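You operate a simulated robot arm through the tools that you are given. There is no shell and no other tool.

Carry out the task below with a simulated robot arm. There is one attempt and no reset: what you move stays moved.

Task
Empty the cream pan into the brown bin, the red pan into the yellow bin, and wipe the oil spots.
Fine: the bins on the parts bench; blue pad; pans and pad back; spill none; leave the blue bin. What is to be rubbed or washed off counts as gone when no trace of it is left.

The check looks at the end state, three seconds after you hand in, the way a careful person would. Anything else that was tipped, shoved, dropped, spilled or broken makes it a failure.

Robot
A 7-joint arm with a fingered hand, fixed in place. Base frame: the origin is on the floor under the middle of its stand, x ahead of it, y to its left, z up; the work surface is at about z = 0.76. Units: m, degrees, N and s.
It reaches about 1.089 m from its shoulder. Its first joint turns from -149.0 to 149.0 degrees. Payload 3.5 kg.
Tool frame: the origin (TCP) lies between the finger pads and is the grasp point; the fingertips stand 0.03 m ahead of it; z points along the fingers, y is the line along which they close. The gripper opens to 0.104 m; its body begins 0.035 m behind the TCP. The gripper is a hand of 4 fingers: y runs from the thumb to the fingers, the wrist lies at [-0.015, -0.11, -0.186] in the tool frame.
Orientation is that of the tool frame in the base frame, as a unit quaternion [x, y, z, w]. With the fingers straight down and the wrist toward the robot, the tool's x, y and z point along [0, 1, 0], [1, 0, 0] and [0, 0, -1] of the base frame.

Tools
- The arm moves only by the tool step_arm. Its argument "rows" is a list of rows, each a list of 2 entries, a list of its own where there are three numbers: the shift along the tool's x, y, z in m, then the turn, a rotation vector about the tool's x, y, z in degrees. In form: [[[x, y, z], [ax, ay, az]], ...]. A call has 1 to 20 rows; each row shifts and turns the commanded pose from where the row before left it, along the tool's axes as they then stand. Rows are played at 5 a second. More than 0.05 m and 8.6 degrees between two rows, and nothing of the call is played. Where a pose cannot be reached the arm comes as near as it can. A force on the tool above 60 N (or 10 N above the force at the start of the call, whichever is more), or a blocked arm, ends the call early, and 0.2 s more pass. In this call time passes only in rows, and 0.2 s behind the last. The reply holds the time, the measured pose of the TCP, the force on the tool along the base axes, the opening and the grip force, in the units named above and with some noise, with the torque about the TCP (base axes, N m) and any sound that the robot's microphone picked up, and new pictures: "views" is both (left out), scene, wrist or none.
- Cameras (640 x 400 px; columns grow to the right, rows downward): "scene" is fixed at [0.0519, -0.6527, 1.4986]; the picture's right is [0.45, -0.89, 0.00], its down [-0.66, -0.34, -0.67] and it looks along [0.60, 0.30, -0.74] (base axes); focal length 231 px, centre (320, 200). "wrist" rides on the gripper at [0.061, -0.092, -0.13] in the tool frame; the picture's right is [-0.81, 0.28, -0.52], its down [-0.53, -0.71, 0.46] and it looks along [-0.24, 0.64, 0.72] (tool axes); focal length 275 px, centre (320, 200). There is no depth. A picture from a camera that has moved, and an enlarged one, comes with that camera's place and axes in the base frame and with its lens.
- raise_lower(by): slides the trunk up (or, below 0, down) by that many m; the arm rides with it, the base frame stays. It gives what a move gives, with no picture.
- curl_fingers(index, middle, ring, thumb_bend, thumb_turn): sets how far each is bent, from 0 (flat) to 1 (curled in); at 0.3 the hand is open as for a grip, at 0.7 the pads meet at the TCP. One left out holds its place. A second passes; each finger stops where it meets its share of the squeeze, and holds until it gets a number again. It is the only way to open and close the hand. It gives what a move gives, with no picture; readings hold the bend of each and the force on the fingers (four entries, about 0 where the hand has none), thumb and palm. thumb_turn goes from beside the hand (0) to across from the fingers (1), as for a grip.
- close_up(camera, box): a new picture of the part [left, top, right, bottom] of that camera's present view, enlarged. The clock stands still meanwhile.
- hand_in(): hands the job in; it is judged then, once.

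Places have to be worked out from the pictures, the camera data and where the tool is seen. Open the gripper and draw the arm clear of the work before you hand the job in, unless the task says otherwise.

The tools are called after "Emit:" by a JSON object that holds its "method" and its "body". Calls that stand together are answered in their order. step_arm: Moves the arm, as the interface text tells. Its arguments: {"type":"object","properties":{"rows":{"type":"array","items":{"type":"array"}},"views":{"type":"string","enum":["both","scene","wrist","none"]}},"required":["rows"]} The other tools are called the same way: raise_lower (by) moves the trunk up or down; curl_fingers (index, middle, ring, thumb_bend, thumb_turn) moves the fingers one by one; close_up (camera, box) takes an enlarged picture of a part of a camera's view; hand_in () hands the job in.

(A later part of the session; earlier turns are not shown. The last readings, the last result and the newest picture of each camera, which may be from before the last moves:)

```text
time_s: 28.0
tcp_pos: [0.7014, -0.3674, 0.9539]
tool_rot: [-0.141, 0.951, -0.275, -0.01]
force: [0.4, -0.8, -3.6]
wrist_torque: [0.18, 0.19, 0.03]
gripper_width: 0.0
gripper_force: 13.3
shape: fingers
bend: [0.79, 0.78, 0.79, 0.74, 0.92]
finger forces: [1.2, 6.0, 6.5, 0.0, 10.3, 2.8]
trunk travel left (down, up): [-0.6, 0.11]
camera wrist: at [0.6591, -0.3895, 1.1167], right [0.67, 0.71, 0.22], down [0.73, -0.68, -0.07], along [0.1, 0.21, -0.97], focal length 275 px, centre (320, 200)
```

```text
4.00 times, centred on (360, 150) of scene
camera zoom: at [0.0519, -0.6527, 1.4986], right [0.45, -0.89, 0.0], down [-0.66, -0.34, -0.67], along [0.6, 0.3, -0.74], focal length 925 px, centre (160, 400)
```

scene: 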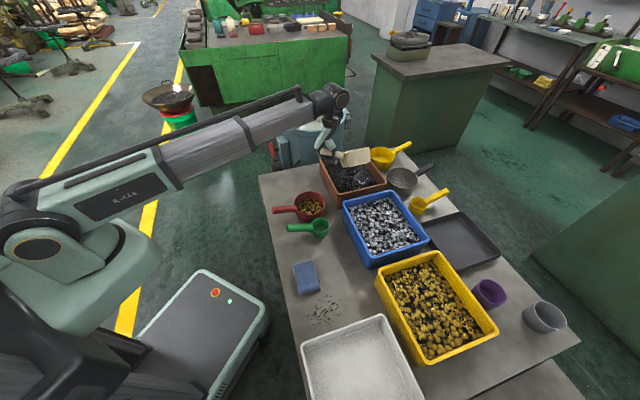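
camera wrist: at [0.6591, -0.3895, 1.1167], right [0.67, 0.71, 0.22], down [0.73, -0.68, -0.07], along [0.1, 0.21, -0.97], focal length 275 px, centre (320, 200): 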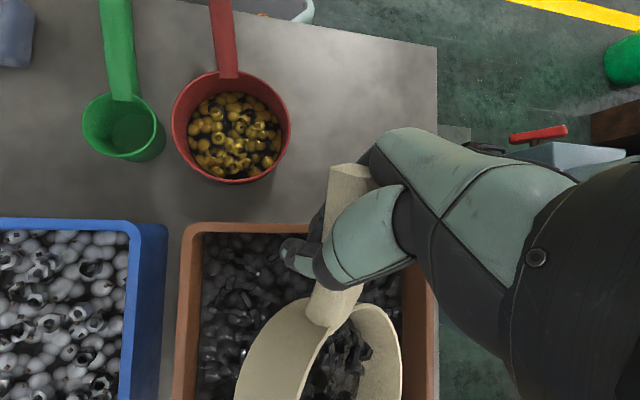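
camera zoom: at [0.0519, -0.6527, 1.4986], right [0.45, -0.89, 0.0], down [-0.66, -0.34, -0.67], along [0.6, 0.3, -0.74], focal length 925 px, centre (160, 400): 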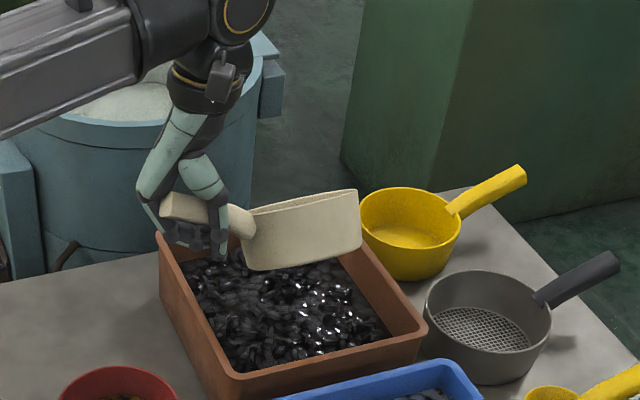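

The pan is inside the bin outline with its opening tilting toward the bin's middle. I keep rolling slowly to about 90°.

Emit:
{"method": "step_arm", "body": {"rows": [[[0, 0, 0], [3.78, 2.96, -1.38]], [[0, 0, 0], [3.78, 2.96, -1.38]], [[0, 0, 0], [3.78, 2.96, -1.38]], [[0, 0, 0], [3.78, 2.96, -1.38]], [[0, 0, 0], [3.78, 2.96, -1.38]], [[0, 0, 0], [3.78, 2.96, -1.38]], [[0, 0, 0], [3.78, 2.96, -1.38]], [[0, 0, 0], [3.78, 2.96, -1.38]], [[0, 0, 0], [3.78, 2.96, -1.38]], [[0, 0, 0], [3.78, 2.96, -1.38]]]}}

Emit:
{"method": "close_up", "body": {"camera": "scene", "box": [280, 100, 440, 200]}}

```text
time_s: 30.2
tcp_pos: [0.7024, -0.3671, 0.9526]
tool_rot: [-0.174, 0.756, -0.586, -0.235]
force: [-0.3, -0.3, -1.8]
wrist_torque: [0.17, 0.12, -0.01]
gripper_width: 0.0002
gripper_force: 11.3
shape: fingers
bend: [0.79, 0.79, 0.79, 0.75, 0.92]
finger forces: [0.3, 4.5, 6.5, 0.0, 9.4, 1.2]
trunk travel left (down, up): [-0.6, 0.11]
camera wrist: at [0.7193, -0.263, 1.0863], right [0.6, 0.56, -0.57], down [0.76, -0.63, 0.18], along [-0.25, -0.54, -0.8], focal length 275 px, centre (320, 200)
```

scene: 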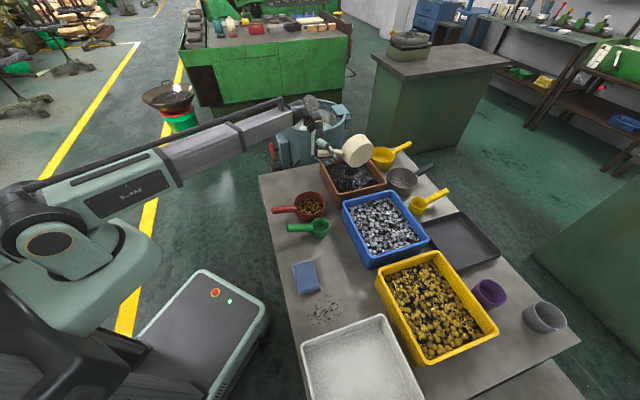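
wrist: 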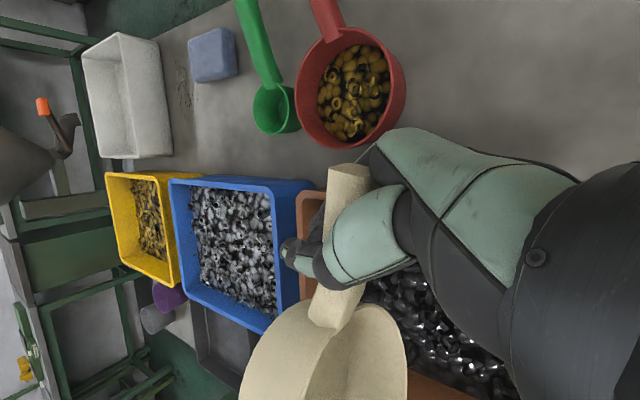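

```text
4.00 times, centred on (360, 150) of scene
camera zoom: at [0.0519, -0.6527, 1.4986], right [0.45, -0.89, 0.0], down [-0.66, -0.34, -0.67], along [0.6, 0.3, -0.74], focal length 925 px, centre (160, 400)
```

zoom: 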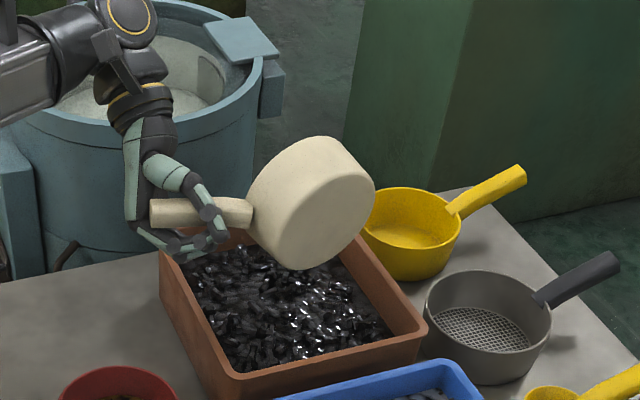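

The measured load dropped from about 3.8 N to 1.8 N, so nearly everything has fallen. I roll another 35° to make sure nothing stays in.

Emit:
{"method": "step_arm", "body": {"rows": [[[0, 0, 0], [3.78, 2.96, -1.38]], [[0, 0, 0], [3.78, 2.96, -1.38]], [[0, 0, 0], [3.78, 2.96, -1.38]], [[0, 0, 0], [3.78, 2.96, -1.38]], [[0, 0, 0], [3.78, 2.96, -1.38]], [[0, 0, 0], [3.78, 2.96, -1.38]], [[0, 0, 0], [3.78, 2.96, -1.38]], [[0, 0, 0], [0, 0, 0]], [[0, 0, 0], [0, 0, 0]]]}}

Emit:
{"method": "close_up", "body": {"camera": "scene", "box": [280, 100, 440, 200]}}

Emit:
{"method": "close_up", "body": {"camera": "wrist", "box": [200, 200, 520, 400]}}

```text
time_s: 32.2
tcp_pos: [0.7023, -0.3672, 0.9536]
tool_rot: [0.178, -0.532, 0.743, 0.365]
force: [-0.3, 0.1, -0.1]
wrist_torque: [-0.02, 0.02, 0.01]
gripper_width: 0.0002
gripper_force: 0.4
shape: fingers
bend: [0.79, 0.8, 0.8, 0.75, 0.93]
finger forces: [0.1, 0.0, 0.0, 0.0, 0.0, 0.4]
trunk travel left (down, up): [-0.6, 0.11]
camera wrist: at [0.7441, -0.2096, 1.0046], right [0.41, 0.14, -0.9], down [0.82, -0.49, 0.29], along [-0.4, -0.86, -0.32], focal length 275 px, centre (320, 200)
```

scene: 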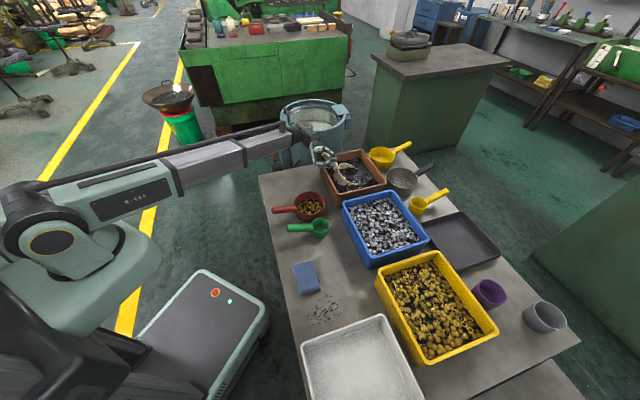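
wrist: 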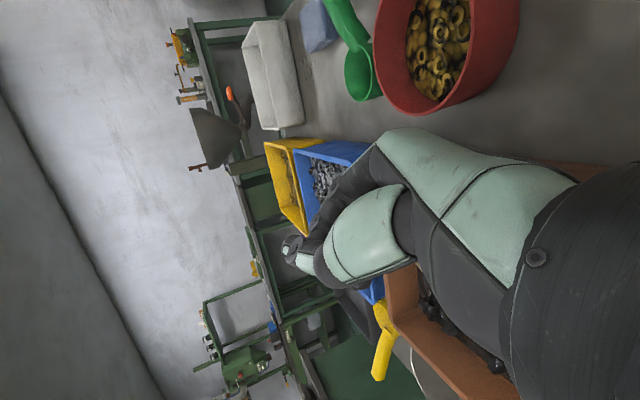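

```text
4.00 times, centred on (360, 150) of scene
camera zoom: at [0.0519, -0.6527, 1.4986], right [0.45, -0.89, 0.0], down [-0.66, -0.34, -0.67], along [0.6, 0.3, -0.74], focal length 925 px, centre (160, 400)
```

zoom: 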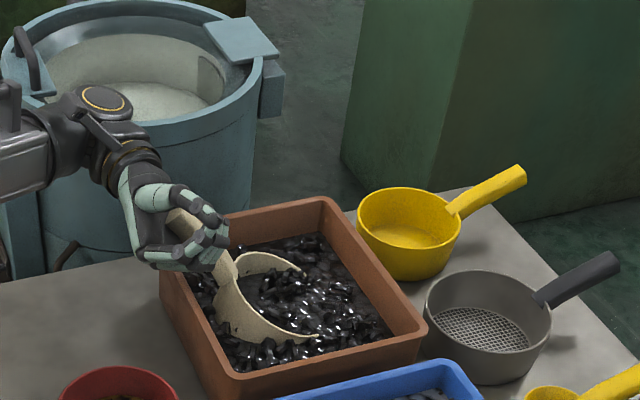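

```text
2.00 times, centred on (360, 300) of wrist
camera zoom: at [0.7441, -0.2096, 1.0046], right [0.41, 0.14, -0.9], down [0.82, -0.49, 0.29], along [-0.4, -0.86, -0.32], focal length 551 px, centre (240, 0)
```

zoom: 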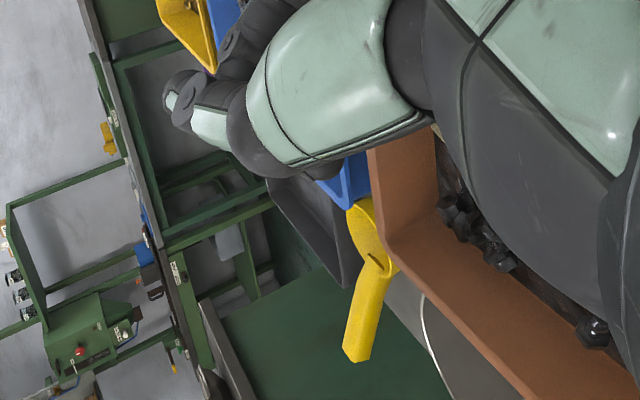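

The fingers had reached their commanded bend (0.8), the squeeze vanished and the pan slipped into the brown bin; its handle still seems to sit inside the hand. I look closely before doing anything.

Emit:
{"method": "close_up", "body": {"camera": "scene", "box": [305, 140, 385, 190]}}

Emit:
{"method": "close_up", "body": {"camera": "scene", "box": [255, 165, 351, 225]}}

```text
8.00 times, centred on (345, 165) of scene
camera zoom: at [0.0519, -0.6527, 1.4986], right [0.45, -0.89, 0.0], down [-0.66, -0.34, -0.67], along [0.6, 0.3, -0.74], focal length 1849 px, centre (120, 480)
```

zoom: 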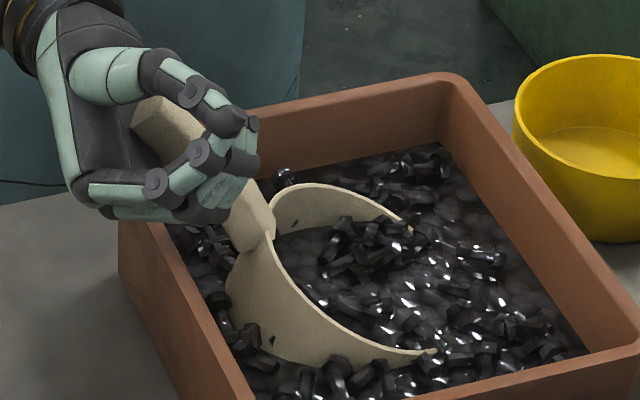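

```text
6.67 times, centred on (303, 195) of scene
camera zoom: at [0.0519, -0.6527, 1.4986], right [0.45, -0.89, 0.0], down [-0.66, -0.34, -0.67], along [0.6, 0.3, -0.74], focal length 1541 px, centre (433, 233)
```

zoom: 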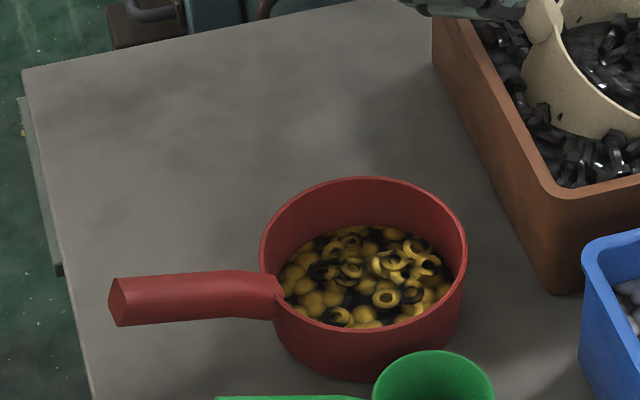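

The pan sits nose-down in the bin's scraps, upright enough to have scooped some, and the handle still passes through the closed hand. I squeeze fully (bend 1.0) to regain the grip.

Emit:
{"method": "curl_fingers", "body": {"index": 1.0, "middle": 1.0, "ring": 1.0, "thumb_bend": 1.0}}

Emit:
{"method": "close_up", "body": {"camera": "scene", "box": [305, 140, 385, 190]}}

```text
time_s: 33.2
tcp_pos: [0.7025, -0.3679, 0.9538]
tool_rot: [0.178, -0.532, 0.742, 0.367]
force: [-0.7, 0.1, 0.0]
wrist_torque: [-0.04, 0.05, 0.02]
gripper_width: 0.0082
gripper_force: 1.5
shape: fingers
bend: [0.88, 1.0, 1.0, 0.91, 0.92]
finger forces: [0.0, 0.0, 1.0, 0.0, 0.0, 1.4]
trunk travel left (down, up): [-0.6, 0.11]
```

```text
8.00 times, centred on (345, 165) of scene
camera zoom: at [0.0519, -0.6527, 1.4986], right [0.45, -0.89, 0.0], down [-0.66, -0.34, -0.67], along [0.6, 0.3, -0.74], focal length 1849 px, centre (120, 480)
```

zoom: 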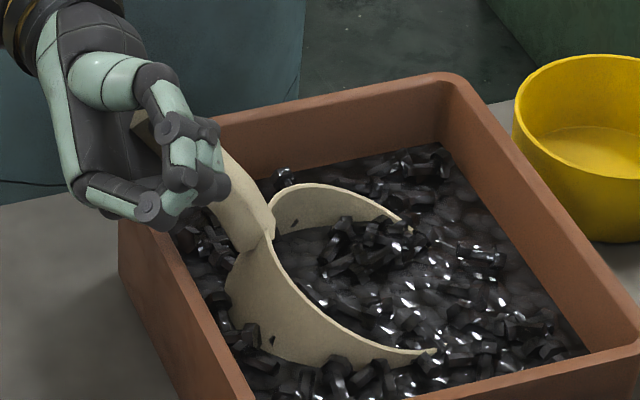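

The fingers closed past the handle without gripping it; it lies loosely between palm and fingers. I open the hand again so I can withdraw and regrasp properly.

Emit:
{"method": "curl_fingers", "body": {"index": 0.3, "middle": 0.3, "ring": 0.3, "thumb_bend": 0.3}}

Emit:
{"method": "close_up", "body": {"camera": "scene", "box": [295, 130, 391, 190]}}

Emit:
{"method": "close_up", "body": {"camera": "wrist", "box": [0, 0, 640, 400]}}

```text
time_s: 34.2
tcp_pos: [0.7026, -0.3668, 0.9546]
tool_rot: [0.177, -0.532, 0.743, 0.367]
force: [-0.2, -0.3, -0.6]
wrist_torque: [0.0, 0.03, 0.02]
gripper_width: 0.1027
gripper_force: 0.2
shape: fingers
bend: [0.3, 0.3, 0.3, 0.3, 0.97]
finger forces: [0.0, 0.0, 0.1, 0.0, 0.0, 0.4]
trunk travel left (down, up): [-0.6, 0.11]
```

```text
6.67 times, centred on (343, 160) of scene
camera zoom: at [0.0519, -0.6527, 1.4986], right [0.45, -0.89, 0.0], down [-0.66, -0.34, -0.67], along [0.6, 0.3, -0.74], focal length 1541 px, centre (167, 467)
```

zoom: 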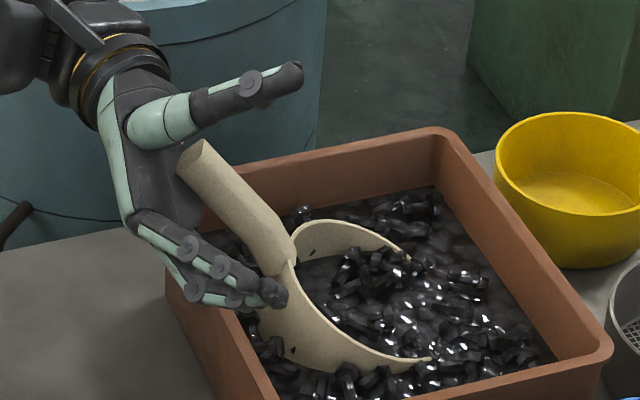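

```text
1.00 times, centred on (320, 200) of wrist (not enlarged: the box is as wide or as high as the picture)
camera zoom: at [0.7441, -0.2096, 1.0047], right [0.41, 0.14, -0.9], down [0.82, -0.49, 0.29], along [-0.4, -0.86, -0.32], focal length 275 px, centre (320, 200)
```

zoom: 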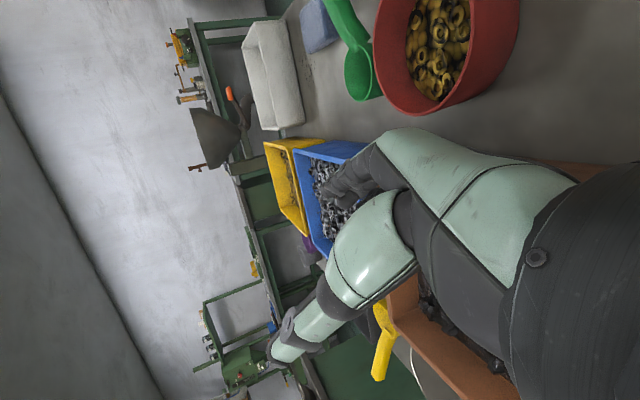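

The open hand now shows the handle leaning against the palm between thumb and fingers, with the pan tipped nose-down about 25° in the scraps. I back the hand out along its own axis and then leftwards, clear of the handle.

Emit:
{"method": "step_arm", "body": {"rows": [[[0, 0, -0.015], [0, 0, 0]], [[0, 0, -0.02], [0, 0, 0]], [[0.0175, -0.0099, -0.035], [0, 0, 0]], [[0.0175, -0.0099, -0.035], [0, 0, 0]]], "views": "scene"}}

Emit:
{"method": "close_up", "body": {"camera": "scene", "box": [295, 130, 391, 190]}}

```text
time_s: 35.2
tcp_pos: [0.7049, -0.2554, 0.9502]
tool_rot: [0.178, -0.532, 0.743, 0.365]
force: [-0.6, -0.8, -1.3]
wrist_torque: [0.01, 0.0, -0.01]
gripper_width: 0.1029
gripper_force: 0.0
shape: fingers
bend: [0.3, 0.3, 0.3, 0.3, 0.97]
finger forces: [0.0, 0.0, 0.0, 0.1, 0.0, 0.1]
trunk travel left (down, up): [-0.6, 0.11]
```

scene: 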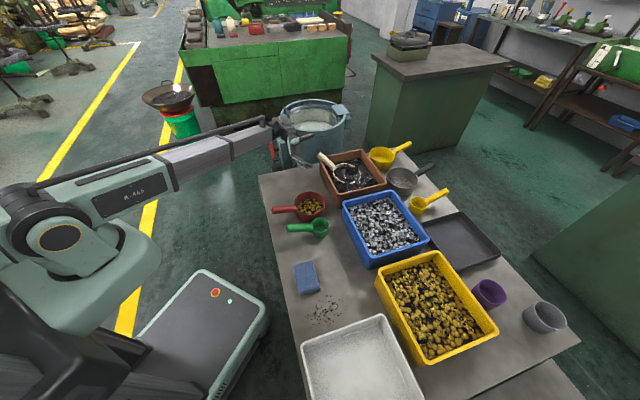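

```text
6.67 times, centred on (343, 160) of scene
camera zoom: at [0.0519, -0.6527, 1.4986], right [0.45, -0.89, 0.0], down [-0.66, -0.34, -0.67], along [0.6, 0.3, -0.74], focal length 1541 px, centre (167, 467)
```

zoom: 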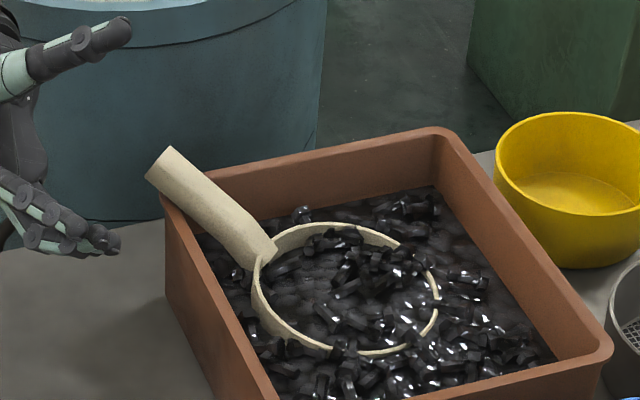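

The pan has settled level in the bin, full of scraps, with its handle lying across the bin's left corner; nothing appears to have fallen outside. I raise the hand and turn it back to fingers-down, aligned for a fresh grasp of that handle.

Emit:
{"method": "step_arm", "body": {"rows": [[[0.0262, -0.0264, 0.0148], [0, 0, 0]], [[0.0262, -0.0264, 0.0148], [0, 0, 0]], [[0.0262, -0.0264, 0.0148], [0, 0, 0]], [[0.0262, -0.0264, 0.0148], [0, 0, 0]], [[0, 0, 0], [-6.0, 0.735, 4.93]], [[0, 0, 0], [-6.0, 0.735, 4.93]], [[0, 0, 0], [-6.0, 0.735, 4.93]], [[0, 0, 0], [-6.0, 0.735, 4.93]], [[0, 0, 0], [-6.0, 0.735, 4.93]], [[0, 0, 0], [-6.0, 0.735, 4.93]], [[0, 0, 0], [-6.0, 0.735, 4.93]], [[0, 0, 0], [-6.0, 0.735, 4.93]], [[0, 0, 0], [-6.0, 0.735, 4.93]], [[0, 0, 0], [-6.0, 0.735, 4.93]], [[0, 0, 0], [-6.0, 0.735, 4.93]], [[0, 0, 0], [-6.0, 0.735, 4.93]], [[0, 0, 0], [-6.0, 0.735, 4.93]], [[0, 0, 0], [-6.0, 0.735, 4.93]], [[0, 0, 0], [-6.0, 0.735, 4.93]], [[0, 0, 0], [-6.0, 0.735, 4.93]]]}}

```text
time_s: 37.6
tcp_pos: [0.6984, -0.3106, 1.0972]
tool_rot: [0.137, 0.765, -0.596, -0.204]
force: [26.6, -1.4, -11.2]
wrist_torque: [-0.94, 3.58, -3.37]
gripper_width: 0.1028
gripper_force: 0.0
shape: fingers
bend: [0.3, 0.3, 0.3, 0.3, 0.97]
finger forces: [0.0, 0.0, 0.0, 0.1, 0.0, 0.0]
out of reach, approached as far as the arm can: row 1, 2, 3, 4, 5, 6, 7
trunk travel left (down, up): [-0.6, 0.11]
stopped in row 11: the force on the tool passed its limit at 129 N (the readings are from after the stop); the commanded pose is now the measured one
camera wrist: at [0.7087, -0.1942, 1.2209], right [0.95, 0.14, -0.28], down [0.27, -0.81, 0.52], along [-0.15, -0.57, -0.81], focal length 275 px, centre (320, 200)
```

scene: 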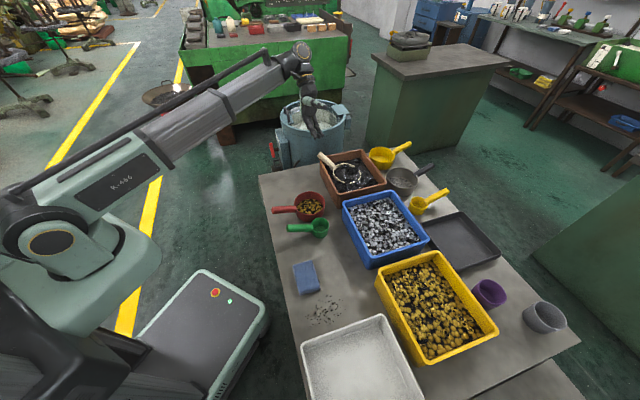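
wrist: 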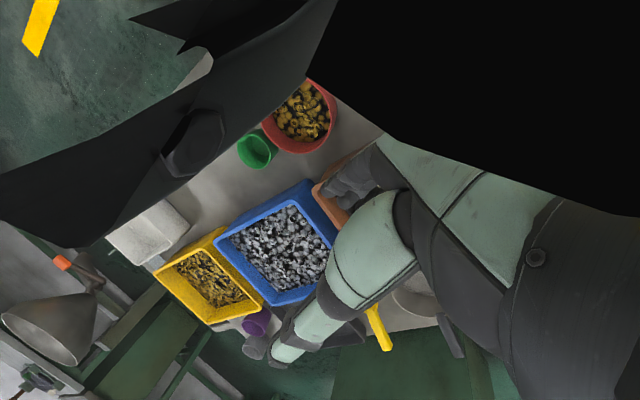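

The sideways pose was beyond reach at that spot and the wrist folded until the hand touched its own forearm. I ease off gently toward the region where the earlier test roll worked.

Emit:
{"method": "step_arm", "body": {"rows": [[[-0.0163, 0.0007, 0.0092], [0, 0, 0]], [[-0.0163, 0.0007, 0.0092], [0, 0, 0]]], "views": "scene"}}

Emit:
{"method": "close_up", "body": {"camera": "scene", "box": [210, 20, 370, 120]}}

```text
time_s: 38.2
tcp_pos: [0.7195, -0.3402, 1.0876]
tool_rot: [0.136, 0.765, -0.595, -0.205]
force: [-0.3, 0.1, 0.6]
wrist_torque: [0.01, 0.01, 0.02]
gripper_width: 0.1029
gripper_force: 0.2
shape: fingers
bend: [0.3, 0.3, 0.3, 0.3, 0.97]
finger forces: [0.0, 0.0, 0.0, 0.0, 0.0, 0.0]
trunk travel left (down, up): [-0.6, 0.11]
```

scene: 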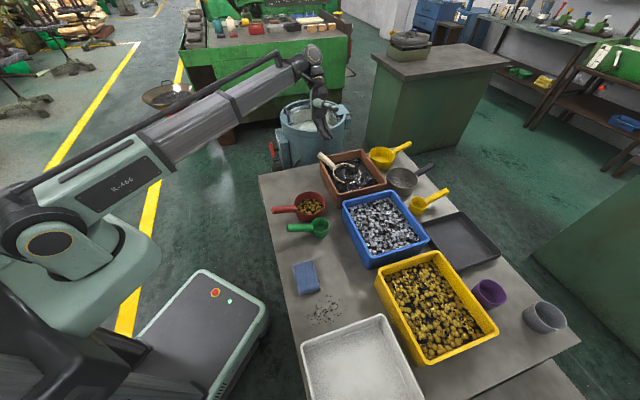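

```text
4.00 times, centred on (290, 70) of scene
camera zoom: at [0.0519, -0.6527, 1.4986], right [0.45, -0.89, 0.0], down [-0.66, -0.34, -0.67], along [0.6, 0.3, -0.74], focal length 925 px, centre (440, 720)
```

zoom: 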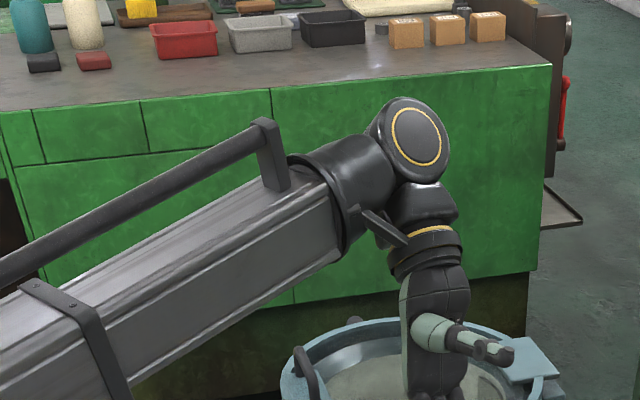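

Contact is gone. I finish the turn to fingers-down with the tool heading about -73° (matching how the handle naturally settles in the grip).

Emit:
{"method": "step_arm", "body": {"rows": [[[0, 0, 0], [-6.11, 0.77, 5.1]], [[0, 0, 0], [-6.11, 0.77, 5.1]], [[0, 0, 0], [-6.11, 0.77, 5.1]], [[0, 0, 0], [-6.11, 0.77, 5.1]], [[0, 0, 0], [-6.11, 0.77, 5.1]], [[0, 0, 0], [-6.11, 0.77, 5.1]], [[0, 0, 0], [-6.11, 0.77, 5.1]], [[0, 0, 0], [-6.11, 0.77, 5.1]], [[0, 0, 0], [-6.11, 0.77, 5.1]], [[0, 0, 0], [-6.11, 0.77, 5.1]], [[0, 0, 0], [-6.11, 0.77, 5.1]]]}}

```text
time_s: 38.6
tcp_pos: [0.7181, -0.3414, 1.0887]
tool_rot: [0.168, 0.783, -0.569, -0.185]
force: [8.4, -2.5, -3.0]
wrist_torque: [-0.14, 1.18, -1.0]
gripper_width: 0.103
gripper_force: 0.1
shape: fingers
bend: [0.3, 0.3, 0.3, 0.3, 0.97]
finger forces: [0.1, 0.0, 0.0, 0.0, 0.1, 0.0]
trunk travel left (down, up): [-0.6, 0.11]
stopped in row 1: the force on the tool passed its limit at 120 N (the readings are from after the stop); the commanded pose is now the measured one
camera wrist: at [0.7209, -0.2305, 1.2176], right [0.97, 0.13, -0.2], down [0.21, -0.84, 0.5], along [-0.1, -0.53, -0.84], focal length 275 px, centre (320, 200)
```

scene: 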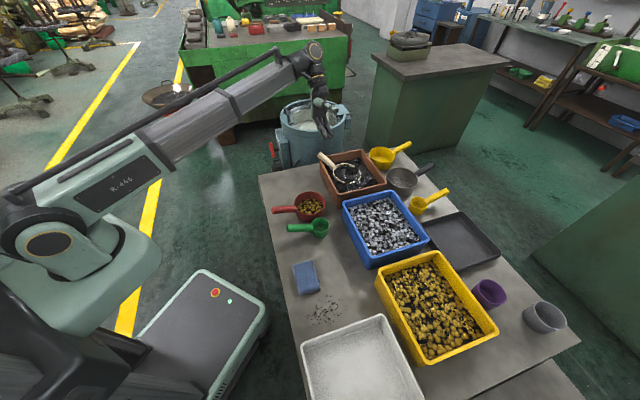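
wrist: 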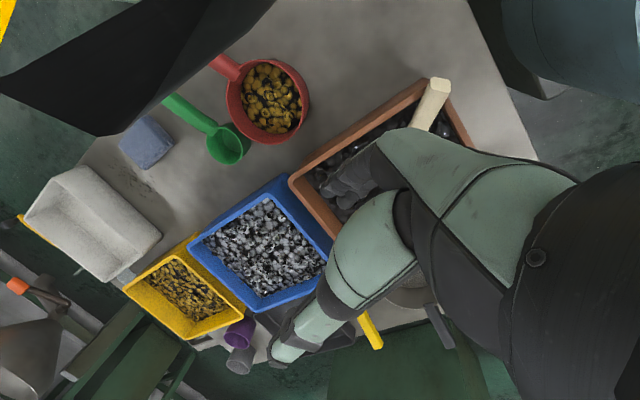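

The camera mount on the hand is touching the forearm in this folded posture. I rotate instead toward the pose that was collision-free in the earlier test (about 20° around the finger axis).

Emit:
{"method": "step_arm", "body": {"rows": [[[0.0, 0.0, 0.012], [-0.98, -0.8, 3.2]], [[0, 0, 0], [-1.96, -1.61, 6.37]]], "views": "scene"}}

Emit:
{"method": "close_up", "body": {"camera": "scene", "box": [210, 20, 370, 120]}}

```text
time_s: 39.2
tcp_pos: [0.7111, -0.3514, 1.0866]
tool_rot: [0.225, 0.784, -0.567, -0.116]
force: [0.2, -0.6, -0.2]
wrist_torque: [-0.01, -0.02, -0.03]
gripper_width: 0.1028
gripper_force: 0.1
shape: fingers
bend: [0.3, 0.3, 0.3, 0.3, 0.97]
finger forces: [0.0, 0.0, 0.1, 0.0, 0.0, 0.1]
trunk travel left (down, up): [-0.6, 0.11]
```

scene: 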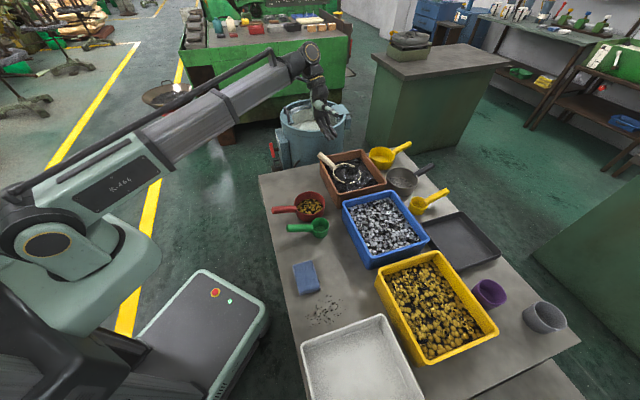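

```text
4.00 times, centred on (290, 70) of scene
camera zoom: at [0.0519, -0.6527, 1.4986], right [0.45, -0.89, 0.0], down [-0.66, -0.34, -0.67], along [0.6, 0.3, -0.74], focal length 925 px, centre (440, 720)
```

zoom: 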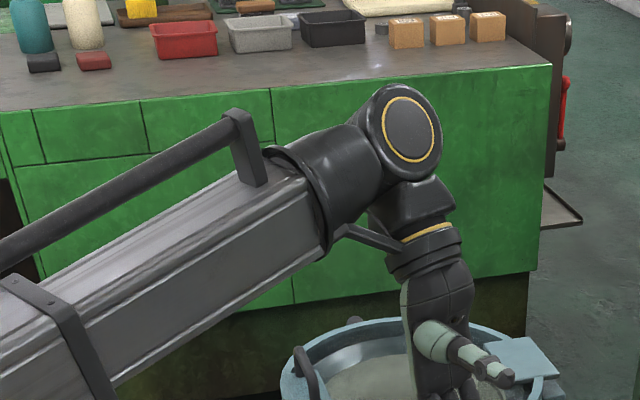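

Clear again. I complete the turn to the known test pose and unroll along the verified path to fingers-down, then set heading -73° and tilt 20°.

Emit:
{"method": "step_arm", "body": {"rows": [[[0, 0, 0], [-1.4, -1.15, 4.55]], [[0, 0, 0], [-1.4, -1.15, 4.55]], [[0, 0, 0], [-6.78, 0, 4.24]], [[0, 0, 0], [-6.78, 0, 4.24]], [[0, 0, 0], [-6.78, 0, 4.24]], [[0, 0, 0], [-6.78, 0, 4.24]], [[0, 0, 0], [-6.78, 0, 4.24]], [[0, 0, 0], [-6.78, 0, 4.24]], [[0, 0, 0], [-6.78, 0, 4.24]], [[0, 0, 0], [-6.78, 0, 4.24]], [[0, 0, 0], [3.45, 0, 5.5]], [[0, 0, 0], [3.45, 0, 5.5]], [[0, 0, 0], [0, 6, 0]], [[0, 0, 0], [0, 6, 0]]]}}

```text
time_s: 42.2
tcp_pos: [0.7109, -0.3524, 1.0843]
tool_rot: [0.582, 0.794, -0.103, 0.14]
force: [-0.1, -0.2, -0.4]
wrist_torque: [0.0, 0.0, -0.02]
gripper_width: 0.103
gripper_force: 0.1
shape: fingers
bend: [0.3, 0.3, 0.3, 0.3, 0.97]
finger forces: [0.0, 0.2, 0.1, 0.0, 0.0, 0.0]
trunk travel left (down, up): [-0.6, 0.11]
camera wrist: at [0.5932, -0.2808, 1.1858], right [0.44, -0.47, 0.76], down [-0.48, -0.84, -0.24], along [0.76, -0.26, -0.6], focal length 275 px, centre (320, 200)
```

scene: 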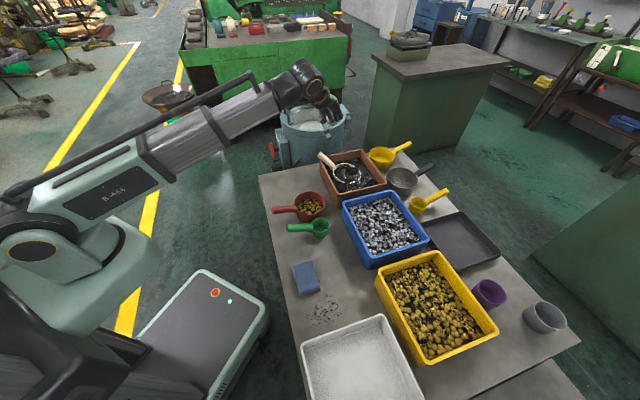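
wrist: 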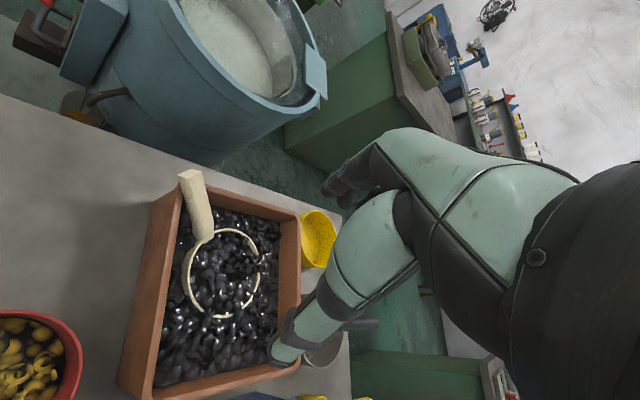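

Good pose and a clear view of the pan in the bin. I zoom in to locate the handle.

Emit:
{"method": "close_up", "body": {"camera": "wrist", "box": [110, 150, 318, 280]}}

Emit:
{"method": "close_up", "body": {"camera": "scene", "box": [305, 140, 385, 190]}}

```text
3.08 times, centred on (214, 215) of wrist
camera zoom: at [0.5932, -0.2808, 1.1858], right [0.44, -0.47, 0.76], down [-0.48, -0.84, -0.24], along [0.76, -0.26, -0.6], focal length 847 px, centre (646, 154)
```

zoom: 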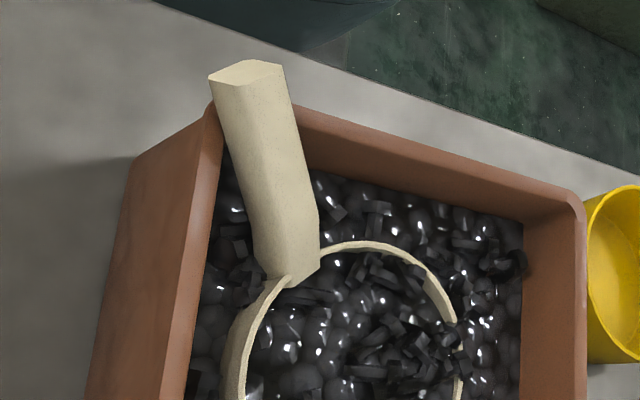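

```text
8.00 times, centred on (345, 165) of scene
camera zoom: at [0.0519, -0.6527, 1.4986], right [0.45, -0.89, 0.0], down [-0.66, -0.34, -0.67], along [0.6, 0.3, -0.74], focal length 1849 px, centre (120, 480)
```

zoom: 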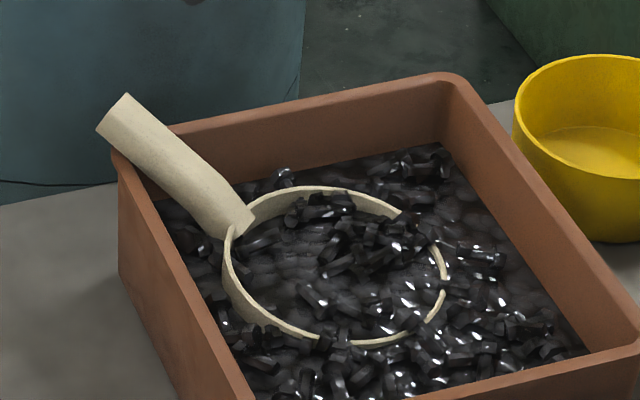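

By triangulation the pan's handle now runs from (0.786,-0.347,0.834) to its end at (0.791,-0.269,0.881), resting right on the bin's left corner, so there's no room for fingers beside it. My plan is to straddle the handle end above the rim and swing it to point over the near wall (as it originally lay), where it overhangs and can be gripped. First I go above the handle end with fingers straight down.

Emit:
{"method": "step_arm", "body": {"rows": [[[0, 0, 0], [-1.71, 0, -4.7]], [[0, 0, 0], [-1.71, 0, -4.7]], [[0, 0, 0], [0, 6.7, 0]], [[0, 0, 0], [0, 6.7, 0]], [[0, 0, 0], [0, 6.6, 0]], [[0.0059, 0.0265, 0.028], [0, 0, 0]], [[0.0059, 0.0265, 0.028], [0, 0, 0]], [[0.0059, 0.0265, 0.028], [0, 0, 0]], [[0.0058, 0.0265, 0.028], [0, 0, 0]]]}}

Emit:
{"method": "close_up", "body": {"camera": "wrist", "box": [200, 150, 440, 300]}}

Emit:
{"method": "close_up", "body": {"camera": "scene", "box": [295, 120, 391, 180]}}

```text
time_s: 44.2
tcp_pos: [0.7974, -0.28, 0.9729]
tool_rot: [0.52, 0.854, -0.001, 0.0]
force: [1.0, -0.3, 0.4]
wrist_torque: [0.01, -0.02, -0.04]
gripper_width: 0.1032
gripper_force: 0.0
shape: fingers
bend: [0.3, 0.3, 0.3, 0.3, 0.97]
finger forces: [0.0, 0.0, 0.0, 0.0, 0.0, 0.0]
trunk travel left (down, up): [-0.6, 0.11]
camera wrist: at [0.6868, -0.2672, 1.102], right [0.62, -0.59, 0.52], down [-0.39, -0.8, -0.45], along [0.68, 0.08, -0.73], focal length 275 px, centre (320, 200)
```

scene: 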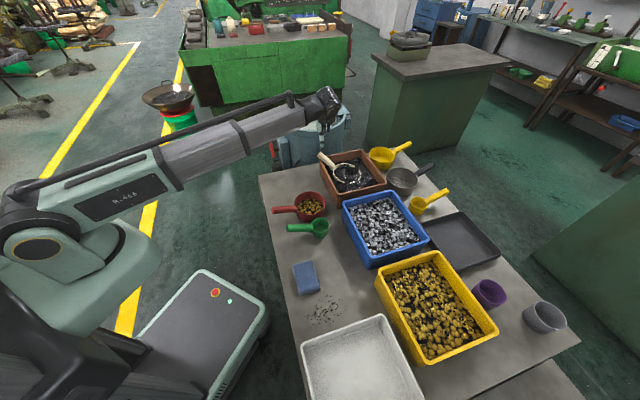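
wrist: 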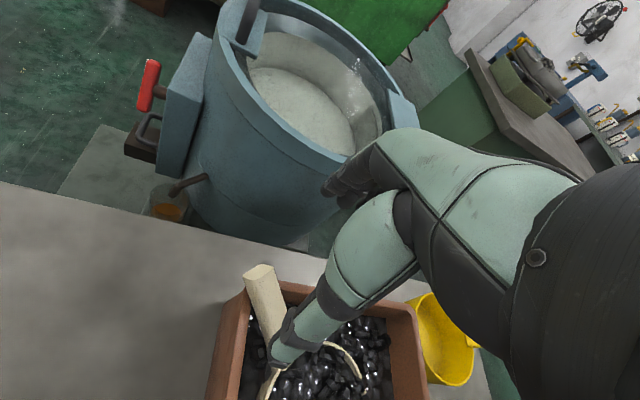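

```text
2.67 times, centred on (320, 225) of wrist
camera zoom: at [0.6868, -0.2672, 1.102], right [0.62, -0.59, 0.52], down [-0.39, -0.8, -0.45], along [0.68, 0.08, -0.73], focal length 734 px, centre (320, 133)
```

zoom: 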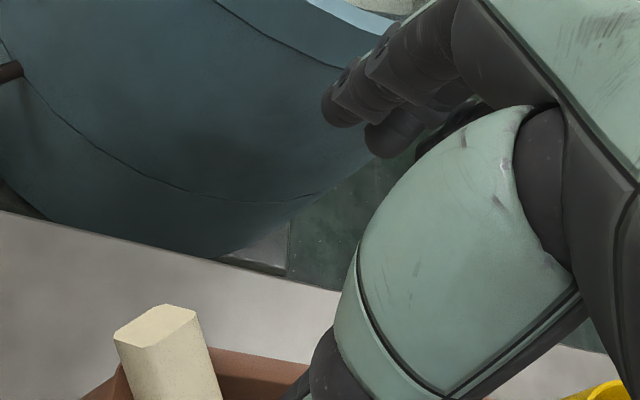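

```text
6.67 times, centred on (343, 150) of scene
camera zoom: at [0.0519, -0.6527, 1.4986], right [0.45, -0.89, 0.0], down [-0.66, -0.34, -0.67], along [0.6, 0.3, -0.74], focal length 1541 px, centre (167, 533)
```

zoom: 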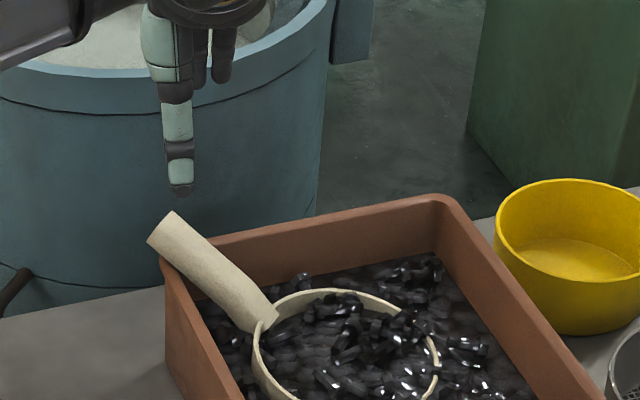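

The handle end sits just as estimated, 1.5 cm behind the TCP. I lower until the fingertips are about 1 cm above the bin rim, straddling the handle.

Emit:
{"method": "step_arm", "body": {"rows": [[[0.002, -0.001, 0.025], [0, 0, 0]], [[0.002, 0, 0.025], [0, 0, 0]], [[0, 0, 0.025], [0, 0, 0]]], "views": "none"}}

Emit:
{"method": "curl_fingers", "body": {"index": 0.45, "middle": 0.45, "ring": 0.45, "thumb_bend": 0.45}}

Emit:
{"method": "close_up", "body": {"camera": "wrist", "box": [200, 150, 440, 300]}}

Emit:
{"method": "close_up", "body": {"camera": "scene", "box": [295, 120, 391, 180]}}

```text
time_s: 45.0
tcp_pos: [0.7929, -0.2778, 0.8975]
tool_rot: [0.518, 0.855, -0.001, 0.0]
force: [0.4, 0.5, 0.5]
wrist_torque: [0.01, -0.01, -0.02]
gripper_width: 0.1028
gripper_force: 0.1
shape: fingers
bend: [0.3, 0.3, 0.3, 0.3, 0.97]
finger forces: [0.0, 0.1, 0.1, 0.0, 0.0, 0.0]
trunk travel left (down, up): [-0.6, 0.11]
```

```text
time_s: 46.0
tcp_pos: [0.7928, -0.2774, 0.8991]
tool_rot: [0.519, 0.855, -0.001, 0.0]
force: [-0.7, -0.2, 0.2]
wrist_torque: [0.0, -0.01, 0.03]
gripper_width: 0.0654
gripper_force: 0.1
shape: fingers
bend: [0.45, 0.45, 0.45, 0.45, 0.97]
finger forces: [0.0, 0.0, 0.0, 0.1, 0.0, 0.1]
trunk travel left (down, up): [-0.6, 0.11]
```

```text
2.67 times, centred on (320, 225) of wrist
camera zoom: at [0.6825, -0.2651, 1.0276], right [0.62, -0.59, 0.52], down [-0.39, -0.8, -0.45], along [0.68, 0.08, -0.73], focal length 734 px, centre (320, 133)
```

zoom: 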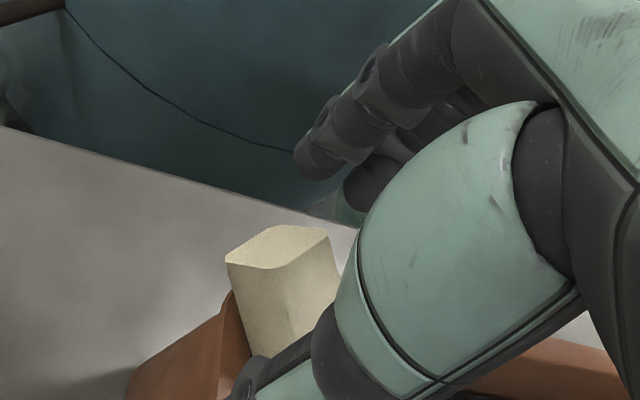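

```text
6.67 times, centred on (343, 150) of scene
camera zoom: at [0.0519, -0.6527, 1.4986], right [0.45, -0.89, 0.0], down [-0.66, -0.34, -0.67], along [0.6, 0.3, -0.74], focal length 1541 px, centre (167, 533)
```

zoom: 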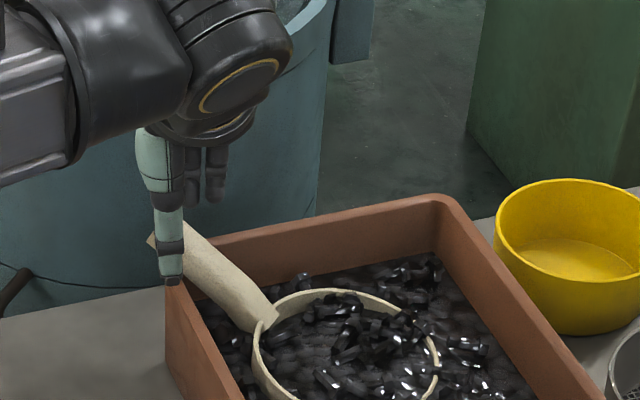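

The handle is between thumb and fingers with clearance over the rim. I swing it counter-clockwise about the pan's centre in small steps, watching the force.

Emit:
{"method": "step_arm", "body": {"rows": [[[0.0068, -0.0145, 0], [0, 0, -7]], [[0.0068, -0.0145, 0], [0, 0, -7]], [[0.0068, -0.0145, 0], [0, 0, -7]]], "views": "none"}}

Emit:
{"method": "close_up", "body": {"camera": "scene", "box": [295, 120, 391, 180]}}

Emit:
{"method": "close_up", "body": {"camera": "wrist", "box": [200, 150, 440, 300]}}

```text
time_s: 46.8
tcp_pos: [0.7451, -0.287, 0.8988]
tool_rot: [0.354, 0.935, -0.001, 0.0]
force: [-0.3, -0.6, -0.2]
wrist_torque: [0.01, -0.03, 0.01]
gripper_width: 0.0655
gripper_force: 0.2
shape: fingers
bend: [0.45, 0.45, 0.45, 0.45, 0.97]
finger forces: [0.0, 0.3, 0.1, 0.0, 0.0, 0.0]
trunk travel left (down, up): [-0.6, 0.11]
```

```text
6.67 times, centred on (343, 150) of scene
camera zoom: at [0.0519, -0.6527, 1.4986], right [0.45, -0.89, 0.0], down [-0.66, -0.34, -0.67], along [0.6, 0.3, -0.74], focal length 1541 px, centre (167, 533)
```

zoom: 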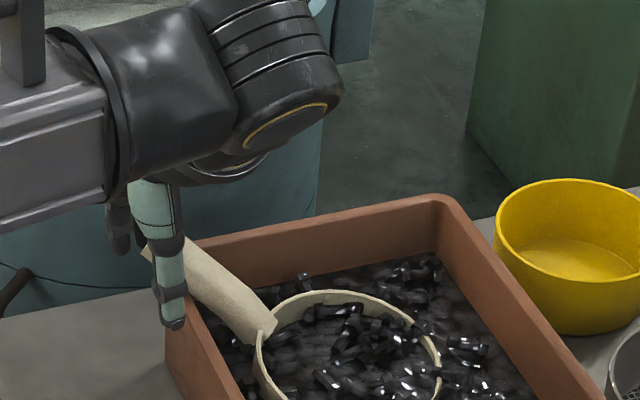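

```text
2.67 times, centred on (320, 225) of wrist
camera zoom: at [0.6376, -0.3136, 1.028], right [0.79, -0.33, 0.52], down [-0.07, -0.89, -0.45], along [0.61, 0.32, -0.73], focal length 734 px, centre (320, 133)
```

zoom: 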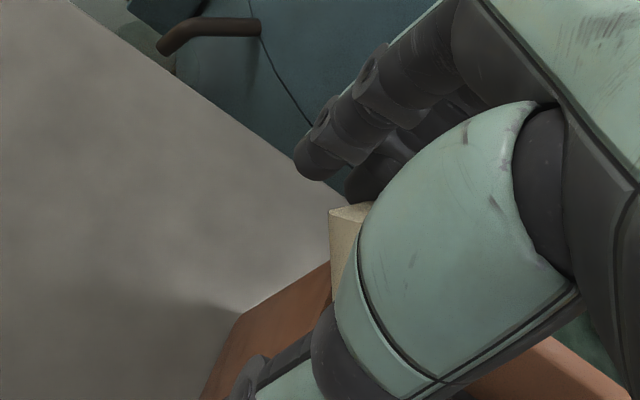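

Finger contact just began (0.3 N). I continue the swing five more steps.

Emit:
{"method": "step_arm", "body": {"rows": [[[0.0068, -0.0145, 0], [0, 0, -7]], [[0.0068, -0.0145, 0], [0, 0, -7]], [[0.0068, -0.0145, 0], [0, 0, -7]], [[0.0068, -0.0145, 0], [0, 0, -5]]], "views": "none"}}

Emit:
{"method": "close_up", "body": {"camera": "scene", "box": [295, 120, 391, 180]}}

Emit:
{"method": "close_up", "body": {"camera": "wrist", "box": [200, 150, 440, 300]}}

```text
time_s: 47.8
tcp_pos: [0.6914, -0.3224, 0.8998]
tool_rot: [0.133, 0.991, 0.0, -0.001]
force: [1.1, 0.4, -0.1]
wrist_torque: [-0.01, 0.06, 0.02]
gripper_width: 0.0657
gripper_force: 0.8
shape: fingers
bend: [0.45, 0.45, 0.45, 0.45, 0.97]
finger forces: [0.1, 0.0, 0.3, 0.0, 0.0, 0.0]
trunk travel left (down, up): [-0.6, 0.11]
```

```text
6.67 times, centred on (343, 150) of scene
camera zoom: at [0.0519, -0.6527, 1.4986], right [0.45, -0.89, 0.0], down [-0.66, -0.34, -0.67], along [0.6, 0.3, -0.74], focal length 1541 px, centre (167, 533)
```

zoom: 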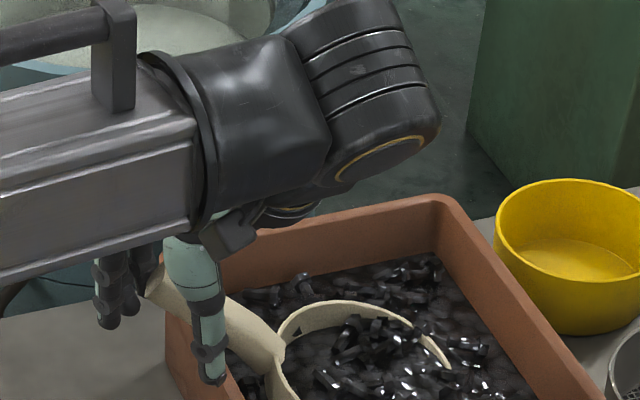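

```text
2.67 times, centred on (320, 225) of wrist
camera zoom: at [0.6076, -0.3935, 1.0294], right [0.85, 0.05, 0.52], down [0.32, -0.83, -0.45], along [0.41, 0.55, -0.73], focal length 734 px, centre (320, 133)
```

zoom: 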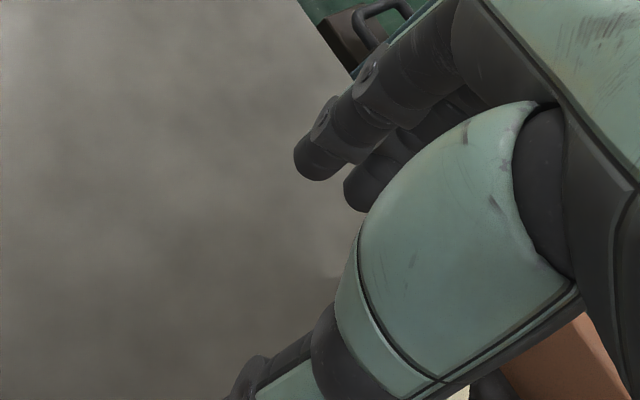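

The handle has swung to about 117°. Three more pushes without further yaw should bring it to about 135°.

Emit:
{"method": "step_arm", "body": {"rows": [[[0.0062, -0.0148, 0], [0, 0, 0]], [[0.0043, -0.0154, 0], [0, 0, 0]], [[0.0024, -0.0158, 0], [0, 0, 0]]], "views": "none"}}

Emit:
{"method": "close_up", "body": {"camera": "scene", "box": [295, 120, 391, 180]}}

```text
time_s: 48.6
tcp_pos: [0.6669, -0.3638, 0.8986]
tool_rot: [0.135, 0.991, -0.001, -0.001]
force: [0.4, -0.1, -0.2]
wrist_torque: [-0.02, -0.04, 0.01]
gripper_width: 0.0656
gripper_force: 0.4
shape: fingers
bend: [0.45, 0.45, 0.45, 0.45, 0.97]
finger forces: [0.0, 0.1, 0.1, 0.1, 0.0, 0.0]
trunk travel left (down, up): [-0.6, 0.11]
```

```text
6.67 times, centred on (343, 150) of scene
camera zoom: at [0.0519, -0.6527, 1.4986], right [0.45, -0.89, 0.0], down [-0.66, -0.34, -0.67], along [0.6, 0.3, -0.74], focal length 1541 px, centre (167, 533)
```

zoom: 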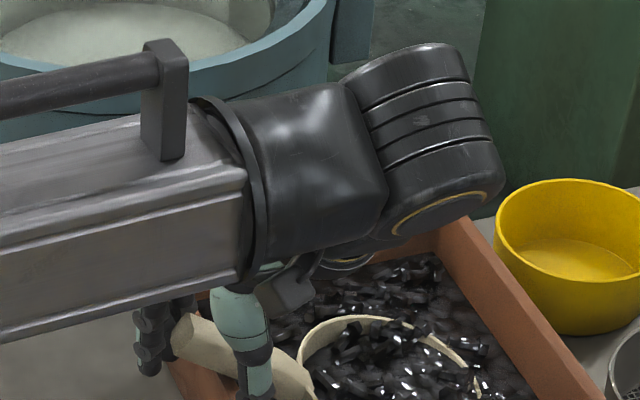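

The handle is now at roughly 131°, but the forearm blocks the view. I lift the hand 10 cm straight up and look again to relocate the handle precisely.

Emit:
{"method": "step_arm", "body": {"rows": [[[0, 0, -0.03], [0, 0, 0]], [[0, 0, -0.04], [0, 0, 0]], [[0.0, 0, -0.04], [0, 0, 0]], [[0.02, -0.01, -0.03], [0, 0, 0]]]}}

Emit:
{"method": "close_up", "body": {"camera": "scene", "box": [295, 130, 391, 190]}}

```text
time_s: 49.6
tcp_pos: [0.6459, -0.3684, 1.0379]
tool_rot: [0.135, 0.991, -0.001, -0.001]
force: [0.0, -0.3, 0.5]
wrist_torque: [0.02, -0.01, 0.02]
gripper_width: 0.0657
gripper_force: 0.1
shape: fingers
bend: [0.45, 0.45, 0.45, 0.45, 0.97]
finger forces: [0.1, 0.0, 0.0, 0.0, 0.0, 0.1]
trunk travel left (down, up): [-0.6, 0.11]
camera wrist: at [0.5616, -0.4384, 1.1664], right [0.85, 0.05, 0.52], down [0.32, -0.83, -0.45], along [0.41, 0.55, -0.73], focal length 275 px, centre (320, 200)
```

scene: 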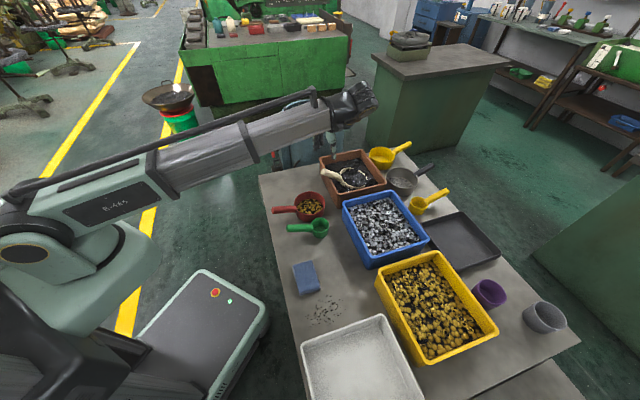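
wrist: 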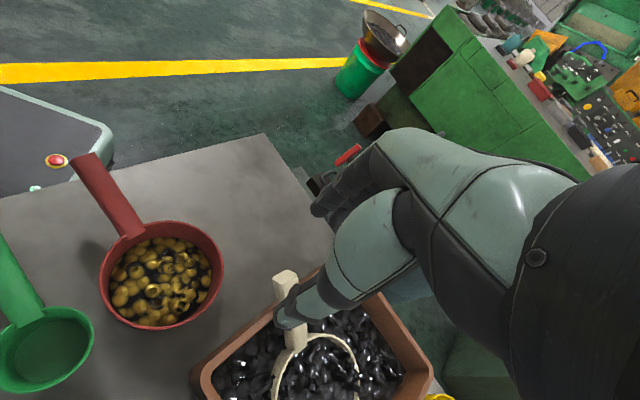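

```text
6.67 times, centred on (343, 160) of scene
camera zoom: at [0.0519, -0.6527, 1.4986], right [0.45, -0.89, 0.0], down [-0.66, -0.34, -0.67], along [0.6, 0.3, -0.74], focal length 1541 px, centre (167, 467)
```

zoom: 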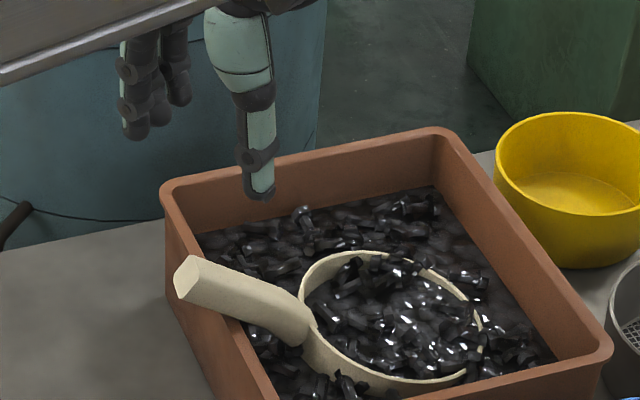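

The handle now clearly overhangs the near wall. I zoom the wrist view to triangulate it.

Emit:
{"method": "close_up", "body": {"camera": "wrist", "box": [190, 250, 430, 400]}}

Emit:
{"method": "close_up", "body": {"camera": "scene", "box": [260, 160, 372, 230]}}

```text
2.67 times, centred on (310, 325) of wrist
camera zoom: at [0.5616, -0.4384, 1.1664], right [0.85, 0.05, 0.52], down [0.32, -0.83, -0.45], along [0.41, 0.55, -0.73], focal length 734 px, centre (347, -133)
```

zoom: 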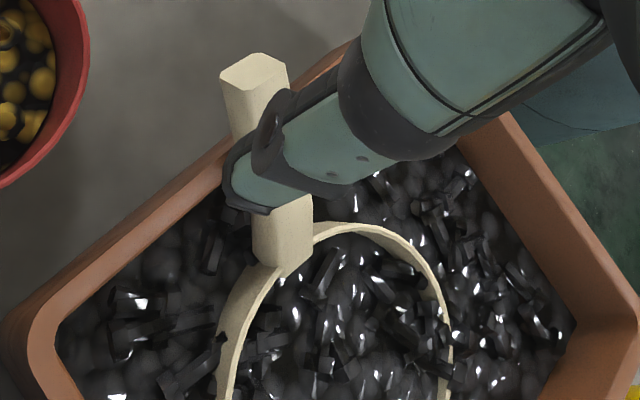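

```text
5.71 times, centred on (316, 195) of scene
camera zoom: at [0.0519, -0.6527, 1.4986], right [0.45, -0.89, 0.0], down [-0.66, -0.34, -0.67], along [0.6, 0.3, -0.74], focal length 1321 px, centre (343, 229)
```

zoom: 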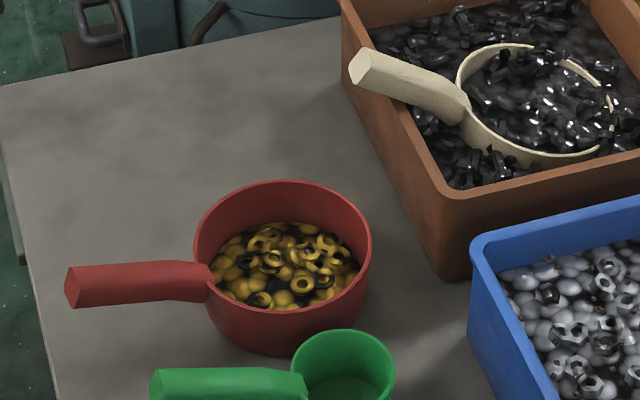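

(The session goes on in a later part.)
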